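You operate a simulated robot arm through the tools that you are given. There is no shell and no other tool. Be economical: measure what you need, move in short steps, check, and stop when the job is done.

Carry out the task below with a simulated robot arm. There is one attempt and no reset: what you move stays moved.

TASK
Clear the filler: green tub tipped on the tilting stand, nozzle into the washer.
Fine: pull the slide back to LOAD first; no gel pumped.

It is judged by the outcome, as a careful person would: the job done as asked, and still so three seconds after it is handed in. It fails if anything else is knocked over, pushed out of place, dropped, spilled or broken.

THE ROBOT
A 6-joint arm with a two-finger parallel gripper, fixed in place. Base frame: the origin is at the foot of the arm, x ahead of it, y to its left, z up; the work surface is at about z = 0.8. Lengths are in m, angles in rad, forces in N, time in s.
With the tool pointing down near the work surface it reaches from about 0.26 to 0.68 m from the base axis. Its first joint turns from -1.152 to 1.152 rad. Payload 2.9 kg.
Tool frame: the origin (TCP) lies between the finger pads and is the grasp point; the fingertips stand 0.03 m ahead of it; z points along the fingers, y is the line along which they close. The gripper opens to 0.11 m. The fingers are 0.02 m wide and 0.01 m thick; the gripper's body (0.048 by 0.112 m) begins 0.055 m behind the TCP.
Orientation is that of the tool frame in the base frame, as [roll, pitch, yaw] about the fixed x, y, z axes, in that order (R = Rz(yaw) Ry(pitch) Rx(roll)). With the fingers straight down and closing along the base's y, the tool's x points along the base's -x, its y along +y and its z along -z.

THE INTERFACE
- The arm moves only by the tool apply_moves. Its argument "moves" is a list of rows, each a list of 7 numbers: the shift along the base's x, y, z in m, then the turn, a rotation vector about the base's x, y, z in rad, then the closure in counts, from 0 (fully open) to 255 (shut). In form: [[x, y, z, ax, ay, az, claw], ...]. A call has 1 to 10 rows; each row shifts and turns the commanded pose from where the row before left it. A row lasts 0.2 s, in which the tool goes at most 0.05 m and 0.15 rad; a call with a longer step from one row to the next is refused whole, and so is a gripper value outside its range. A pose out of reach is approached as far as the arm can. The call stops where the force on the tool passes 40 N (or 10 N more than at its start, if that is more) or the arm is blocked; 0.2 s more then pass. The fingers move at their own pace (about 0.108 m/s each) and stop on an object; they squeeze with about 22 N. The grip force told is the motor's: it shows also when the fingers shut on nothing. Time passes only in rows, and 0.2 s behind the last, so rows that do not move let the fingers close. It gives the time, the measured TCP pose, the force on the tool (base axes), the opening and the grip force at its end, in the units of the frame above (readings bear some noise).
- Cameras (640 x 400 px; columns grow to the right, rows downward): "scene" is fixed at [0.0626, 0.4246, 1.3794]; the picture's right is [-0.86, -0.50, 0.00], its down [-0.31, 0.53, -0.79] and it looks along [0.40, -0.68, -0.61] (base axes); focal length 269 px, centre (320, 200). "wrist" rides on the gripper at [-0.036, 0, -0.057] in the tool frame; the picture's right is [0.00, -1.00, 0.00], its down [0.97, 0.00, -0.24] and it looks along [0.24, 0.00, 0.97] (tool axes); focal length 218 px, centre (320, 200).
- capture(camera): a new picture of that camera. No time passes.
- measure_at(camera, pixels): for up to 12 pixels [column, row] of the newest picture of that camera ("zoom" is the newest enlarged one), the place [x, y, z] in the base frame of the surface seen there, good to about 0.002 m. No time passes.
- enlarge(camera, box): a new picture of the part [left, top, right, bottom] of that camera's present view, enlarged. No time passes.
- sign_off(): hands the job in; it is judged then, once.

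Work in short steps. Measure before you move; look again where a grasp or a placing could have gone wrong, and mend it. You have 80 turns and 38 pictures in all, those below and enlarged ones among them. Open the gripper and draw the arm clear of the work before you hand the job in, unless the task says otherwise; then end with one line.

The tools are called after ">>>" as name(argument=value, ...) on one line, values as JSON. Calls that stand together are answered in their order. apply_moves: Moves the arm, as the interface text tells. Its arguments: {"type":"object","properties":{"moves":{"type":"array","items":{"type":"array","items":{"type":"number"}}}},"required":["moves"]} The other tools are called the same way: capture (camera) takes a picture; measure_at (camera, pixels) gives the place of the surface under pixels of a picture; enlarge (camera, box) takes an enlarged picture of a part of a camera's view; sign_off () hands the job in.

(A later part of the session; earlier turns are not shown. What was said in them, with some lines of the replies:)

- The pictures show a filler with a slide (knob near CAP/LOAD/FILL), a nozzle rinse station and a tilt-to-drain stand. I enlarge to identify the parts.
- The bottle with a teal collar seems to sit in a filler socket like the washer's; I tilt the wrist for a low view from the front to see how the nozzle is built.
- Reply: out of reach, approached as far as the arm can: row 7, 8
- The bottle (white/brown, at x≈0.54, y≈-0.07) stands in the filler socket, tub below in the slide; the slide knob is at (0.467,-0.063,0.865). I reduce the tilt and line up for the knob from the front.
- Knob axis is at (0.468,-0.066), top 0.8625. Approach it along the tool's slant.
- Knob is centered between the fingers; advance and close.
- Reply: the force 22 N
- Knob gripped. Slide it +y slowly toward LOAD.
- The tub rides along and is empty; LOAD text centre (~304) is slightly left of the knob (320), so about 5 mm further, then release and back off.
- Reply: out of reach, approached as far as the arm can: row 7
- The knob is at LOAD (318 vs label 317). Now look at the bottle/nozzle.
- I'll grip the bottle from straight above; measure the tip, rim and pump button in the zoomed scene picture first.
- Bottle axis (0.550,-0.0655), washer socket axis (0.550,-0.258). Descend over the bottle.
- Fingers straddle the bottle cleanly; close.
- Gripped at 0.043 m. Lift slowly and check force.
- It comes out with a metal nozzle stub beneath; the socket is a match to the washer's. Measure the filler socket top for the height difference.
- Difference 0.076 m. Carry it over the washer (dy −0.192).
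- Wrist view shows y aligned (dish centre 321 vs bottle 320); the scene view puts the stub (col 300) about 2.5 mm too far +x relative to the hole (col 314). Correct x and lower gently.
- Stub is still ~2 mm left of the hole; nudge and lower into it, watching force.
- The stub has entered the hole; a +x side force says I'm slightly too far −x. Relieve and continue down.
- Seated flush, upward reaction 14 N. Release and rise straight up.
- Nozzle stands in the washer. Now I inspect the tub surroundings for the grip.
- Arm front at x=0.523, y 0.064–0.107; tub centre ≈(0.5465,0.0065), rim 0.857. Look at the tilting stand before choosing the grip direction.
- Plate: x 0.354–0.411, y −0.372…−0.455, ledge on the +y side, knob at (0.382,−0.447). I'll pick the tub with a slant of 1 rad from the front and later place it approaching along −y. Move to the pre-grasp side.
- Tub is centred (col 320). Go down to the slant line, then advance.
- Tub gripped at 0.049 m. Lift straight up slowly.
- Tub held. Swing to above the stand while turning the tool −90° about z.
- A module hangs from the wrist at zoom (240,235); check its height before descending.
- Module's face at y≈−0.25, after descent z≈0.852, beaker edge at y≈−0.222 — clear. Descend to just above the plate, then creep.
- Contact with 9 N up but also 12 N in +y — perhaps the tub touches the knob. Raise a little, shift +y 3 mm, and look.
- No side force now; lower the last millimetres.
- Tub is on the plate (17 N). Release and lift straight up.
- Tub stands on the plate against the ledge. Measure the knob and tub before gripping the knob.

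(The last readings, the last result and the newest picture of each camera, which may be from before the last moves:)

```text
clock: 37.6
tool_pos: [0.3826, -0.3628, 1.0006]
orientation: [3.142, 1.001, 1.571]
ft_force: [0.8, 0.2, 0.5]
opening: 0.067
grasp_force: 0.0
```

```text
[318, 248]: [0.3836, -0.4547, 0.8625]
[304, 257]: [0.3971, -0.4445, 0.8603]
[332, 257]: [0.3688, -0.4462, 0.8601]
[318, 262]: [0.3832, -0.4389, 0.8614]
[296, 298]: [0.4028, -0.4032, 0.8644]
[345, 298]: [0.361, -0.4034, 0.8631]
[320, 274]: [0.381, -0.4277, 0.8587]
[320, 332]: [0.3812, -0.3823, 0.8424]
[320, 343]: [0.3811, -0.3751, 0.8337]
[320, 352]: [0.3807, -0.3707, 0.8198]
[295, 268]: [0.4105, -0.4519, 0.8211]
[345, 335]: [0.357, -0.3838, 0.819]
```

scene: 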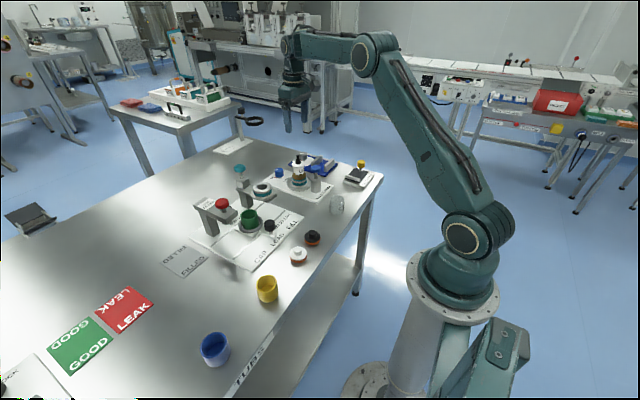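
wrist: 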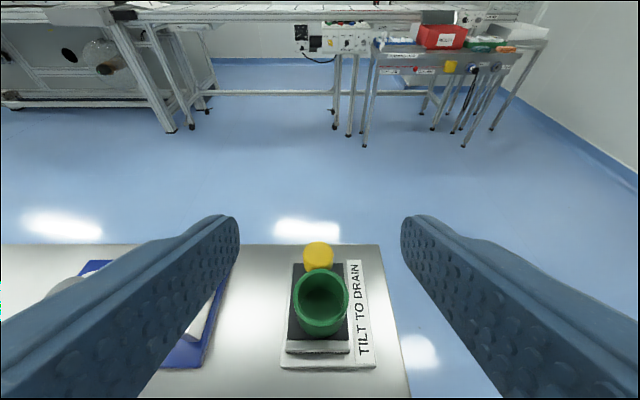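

Knob axis (0.383,−0.447), top 0.8625. Turn the tool vertical (fingers closing along x) and line up over the knob.

>>> apply_moves(moves=[[0, -0.0122, -0.005, 0.143, 0, 0, 100], [0, -0.0122, -0.005, 0.143, 0, 0, 100], [0, -0.0122, -0.005, 0.143, 0, 0, 100], [0, -0.0122, -0.005, 0.143, 0, 0, 100], [0, -0.0122, -0.005, 0.143, 0, 0, 100], [0, -0.0122, -0.005, 0.143, 0, 0, 100], [0, -0.0122, -0.005, 0.143, 0, 0, 100], [0, 0, 0, 0, 0, 0, 100]])

```text
clock: 39.4
tool_pos: [0.382, -0.4475, 0.9647]
orientation: [3.141, 0.001, 1.573]
ft_force: [0.1, -0.2, 0.2]
opening: 0.0669
grasp_force: 0.0
```

>>> apply_moves(moves=[[0.0005, -0.0008, -0.04, 0, 0, 0, 100], [0, 0, -0.04, 0, 0, 0, 100], [0, 0, -0.0285, 0, 0, 0, 100], [0, 0, 0, 0, 0, 0, 100], [0, 0, 0, 0, 0, 0, 255], [0, 0, 0, 0, 0, 0, 255], [0, 0, 0, 0, 0, 0, 255]])

```text
clock: 41.0
tool_pos: [0.3857, -0.4481, 0.8553]
orientation: [3.135, 0.005, 1.579]
ft_force: [33.1, -3.0, -8.0]
opening: 0.0317
grasp_force: 44.7
```

Knob gripped (0.0317) but with 33 N side force in x; follow it to relax.

>>> apply_moves(moves=[[0.002, 0, 0, 0, 0, 0, 255], [0, 0, 0, 0, 0, 0, 255]])

```text
clock: 41.6
tool_pos: [0.3848, -0.4497, 0.8551]
orientation: [3.138, 0.005, 1.575]
ft_force: [27.5, -3.8, -7.8]
opening: 0.0317
grasp_force: 44.8
```

>>> apply_moves(moves=[[0.003, 0, 0, 0, 0, 0, 255], [0.002, 0, 0, 0, 0, 0, 255], [0, 0, 0, 0, 0, 0, 255]])

```text
clock: 42.4
tool_pos: [0.3844, -0.4503, 0.8546]
orientation: [-3.135, -0.002, 1.563]
ft_force: [-18.9, -3.4, 4.2]
opening: 0.0317
grasp_force: 44.9
```

>>> apply_moves(moves=[[-0.002, 0, 0, 0, 0, 0, 255], [0, 0.002, 0.0037, -0.05, 0, 0, 255], [0, 0.002, 0.0036, -0.05, 0, 0, 255], [0, 0, 0, 0, 0, 0, 255]])

>>> enlarge(camera="scene", box=[330, 130, 400, 200])

```text
clock: 43.4
tool_pos: [0.3848, -0.4456, 0.8637]
orientation: [-3.14, 0.102, 1.569]
ft_force: [-21.5, -3.7, -9.4]
opening: 0.0316
grasp_force: 44.9
```

```text
5.71 times, centred on (365, 165) of scene
```

zoom: 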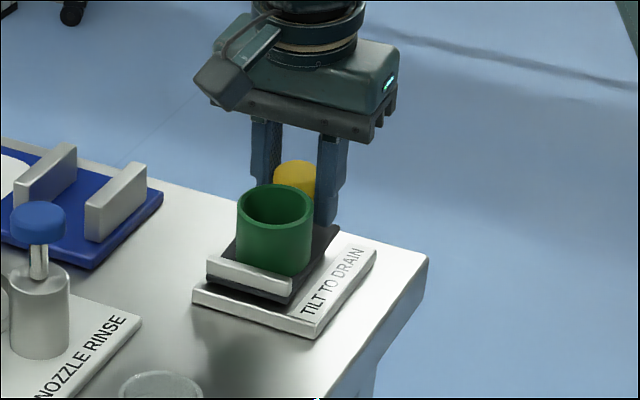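

The plate is tilting with the tub in place. Continue along the arc, checking force.

>>> apply_moves(moves=[[-0.0015, 0.0024, 0.0035, -0.05, 0, 0, 255], [0, 0.0026, 0.0033, -0.05, 0, 0, 255], [0, 0.0028, 0.0032, -0.05, 0, 0, 255], [0, 0.003, 0.0031, -0.05, 0, 0, 255], [0, 0, 0, 0, 0, 0, 255]])

```text
clock: 44.6
tool_pos: [0.3851, -0.4337, 0.8773]
orientation: [3.139, 0.303, 1.571]
ft_force: [-21.3, -0.4, 4.9]
opening: 0.0317
grasp_force: 45.0
```

>>> apply_moves(moves=[[0, 0.0031, 0.0029, -0.05, 0, 0, 255], [0, 0.0032, 0.0027, -0.05, 0, 0, 255], [0, 0, 0, 0, 0, 0, 255]])

>>> measure_at(camera="zoom", pixels=[[338, 232], [290, 300], [250, 270]])

```text
clock: 45.4
tool_pos: [0.386, -0.4275, 0.8815]
orientation: [3.142, 0.404, 1.568]
ft_force: [-18.1, 4.2, 19.3]
opening: 0.0312
grasp_force: 45.0
```

```text
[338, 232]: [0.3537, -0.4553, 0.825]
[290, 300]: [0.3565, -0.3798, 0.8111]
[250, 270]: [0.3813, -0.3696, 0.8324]
```

Upward reaction has appeared (19 N); probe whether it's the stop with a tiny lift.

>>> apply_moves(moves=[[0, 0, 0.003, 0, 0, 0, 255], [0, 0, 0, 0, 0, 0, 255]])

```text
clock: 46.0
tool_pos: [0.3864, -0.4275, 0.8832]
orientation: [-3.14, 0.4, 1.571]
ft_force: [-11.0, -6.3, -14.2]
opening: 0.0317
grasp_force: 45.5
```

>>> enlarge(camera="scene", box=[335, 140, 390, 195])

```text
7.27 times, centred on (362, 168) of scene
```

zoom: 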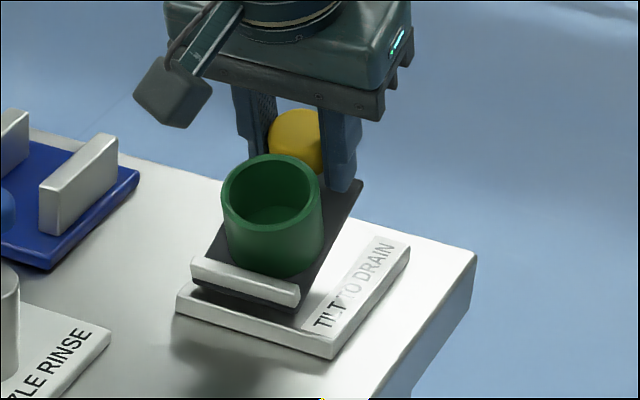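

>>> measure_at(camera="zoom", pixels=[[359, 184], [296, 310], [340, 220], [310, 290], [245, 270], [200, 265], [298, 290], [272, 170], [272, 278]])

```text
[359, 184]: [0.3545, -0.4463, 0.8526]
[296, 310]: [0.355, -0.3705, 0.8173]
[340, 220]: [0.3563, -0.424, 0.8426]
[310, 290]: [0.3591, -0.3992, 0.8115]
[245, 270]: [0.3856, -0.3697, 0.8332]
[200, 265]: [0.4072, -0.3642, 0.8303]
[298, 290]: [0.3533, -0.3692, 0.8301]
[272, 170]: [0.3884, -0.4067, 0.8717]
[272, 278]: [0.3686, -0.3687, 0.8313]
```

Plate is at ~25°. Continue the arc a little to find its end stop.

>>> apply_moves(moves=[[0, 0.0034, 0.0026, -0.05, 0, 0, 255], [0, 0.0035, 0.0025, -0.05, 0, 0, 255], [0, 0, 0, 0, 0, 0, 255]])

```text
clock: 46.8
tool_pos: [0.3848, -0.42, 0.8882]
orientation: [-3.14, 0.495, 1.576]
ft_force: [-10.5, -0.4, -23.5]
opening: 0.0315
grasp_force: 45.6
```

>>> apply_moves(moves=[[0, 0.0036, 0.0022, -0.05, 0, 0, 255], [0, 0.0037, 0.0018, -0.05, 0, 0, 255], [0, 0, 0, 0, 0, 0, 255]])

```text
clock: 47.6
tool_pos: [0.3848, -0.4116, 0.8933]
orientation: [-3.139, 0.595, 1.575]
ft_force: [-10.1, 10.2, -15.2]
opening: 0.0318
grasp_force: 44.8
```

>>> apply_moves(moves=[[0, 0.0039, 0.0018, -0.05, 0, 0, 255], [0, 0.004, 0.0016, -0.05, 0, 0, 255], [0, 0, 0, 0, 0, 0, 255]])

```text
clock: 48.1
tool_pos: [0.3848, -0.4115, 0.8934]
orientation: [-3.141, 0.662, 1.57]
ft_force: [2.2, -10.7, -7.0]
opening: 0.0317
grasp_force: 45.2
stopped in row 2: the force on the tool passed its limit (the readings are from after the stop); the commanded pose is now the measured one
```

End stop reached (~0.6 rad). The hinge resisted ~19 N downward before, so it should hold; release slowly and draw back along the fingers.

>>> apply_moves(moves=[[0, 0, 0, 0, 0, 0, 190], [0, 0, 0, 0, 0, 0, 140], [0, 0, 0, 0, 0, 0, 100], [0, 0, 0, 0, 0, 0, 100]])

>>> apply_moves(moves=[[0, 0.006, 0.008, 0, 0, 0, 100], [0, 0.012, 0.0155, 0, 0, 0, 100], [0, 0.018, 0.023, 0, 0, 0, 100], [0, 0.01, 0.04, 0, 0, 0, 100], [0, 0, 0.045, 0, 0, 0, 100], [0, 0.04, 0.02, 0, 0, 0, 100], [0, 0.045, 0.01, 0, 0, 0, 100], [0, 0, 0, 0, 0, 0, 100]])

>>> capture(camera="scene")

```text
clock: 49.1
tool_pos: [0.3857, -0.4101, 0.8956]
orientation: [-3.139, 0.66, 1.572]
ft_force: [0.5, -0.2, 0.4]
opening: 0.0666
grasp_force: 0.1
```

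```text
clock: 50.9
tool_pos: [0.3839, -0.2787, 1.0571]
orientation: [-3.14, 0.661, 1.569]
ft_force: [-0.3, 0.0, -1.6]
opening: 0.0669
grasp_force: 0.0
```

```text
0 pictures are left
```

scene: 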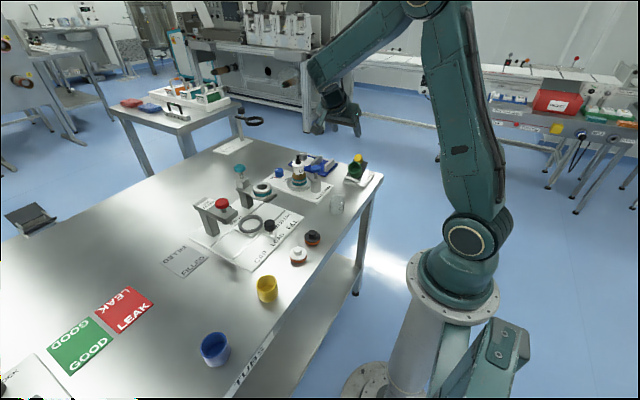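

Everything looks in place; I verify the tilt held by measuring the knob and tub in this picture.

>>> measure_at(camera="scene", pixels=[[358, 156], [358, 160], [355, 165], [352, 168], [358, 168], [355, 175], [350, 178], [364, 170], [367, 175], [298, 158], [298, 182]])

```text
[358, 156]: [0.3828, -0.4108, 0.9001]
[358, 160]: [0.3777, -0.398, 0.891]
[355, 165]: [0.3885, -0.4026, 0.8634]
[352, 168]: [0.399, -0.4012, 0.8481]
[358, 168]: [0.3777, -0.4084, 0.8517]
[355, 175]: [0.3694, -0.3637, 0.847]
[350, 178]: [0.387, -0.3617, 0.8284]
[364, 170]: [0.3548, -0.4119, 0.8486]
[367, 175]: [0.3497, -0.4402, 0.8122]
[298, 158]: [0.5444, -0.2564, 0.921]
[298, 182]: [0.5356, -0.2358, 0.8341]
```

The knob is still raised (z≈0.90) and the tub is leaning on the tilted plate; the nozzle is in the washer. Draw a little higher and hand in.

>>> apply_moves(moves=[[0, 0, 0.03, 0, 0, 0, 60], [0, 0.02, 0.03, 0, 0, 0, 30], [0, 0, 0, 0, 0, 0, 0]])

>>> sign_off()

```text
clock: 51.7
tool_pos: [0.3837, -0.2585, 1.1185]
orientation: [-3.14, 0.661, 1.572]
ft_force: [-1.1, -0.5, 0.4]
opening: 0.1102
grasp_force: 0.1
```

```text
The job is handed in.
```

The filler is cleared: I pulled the slide back to LOAD first, set the gel nozzle in the washer, and left the green tub tipped on the tilting stand, with no gel pumped.
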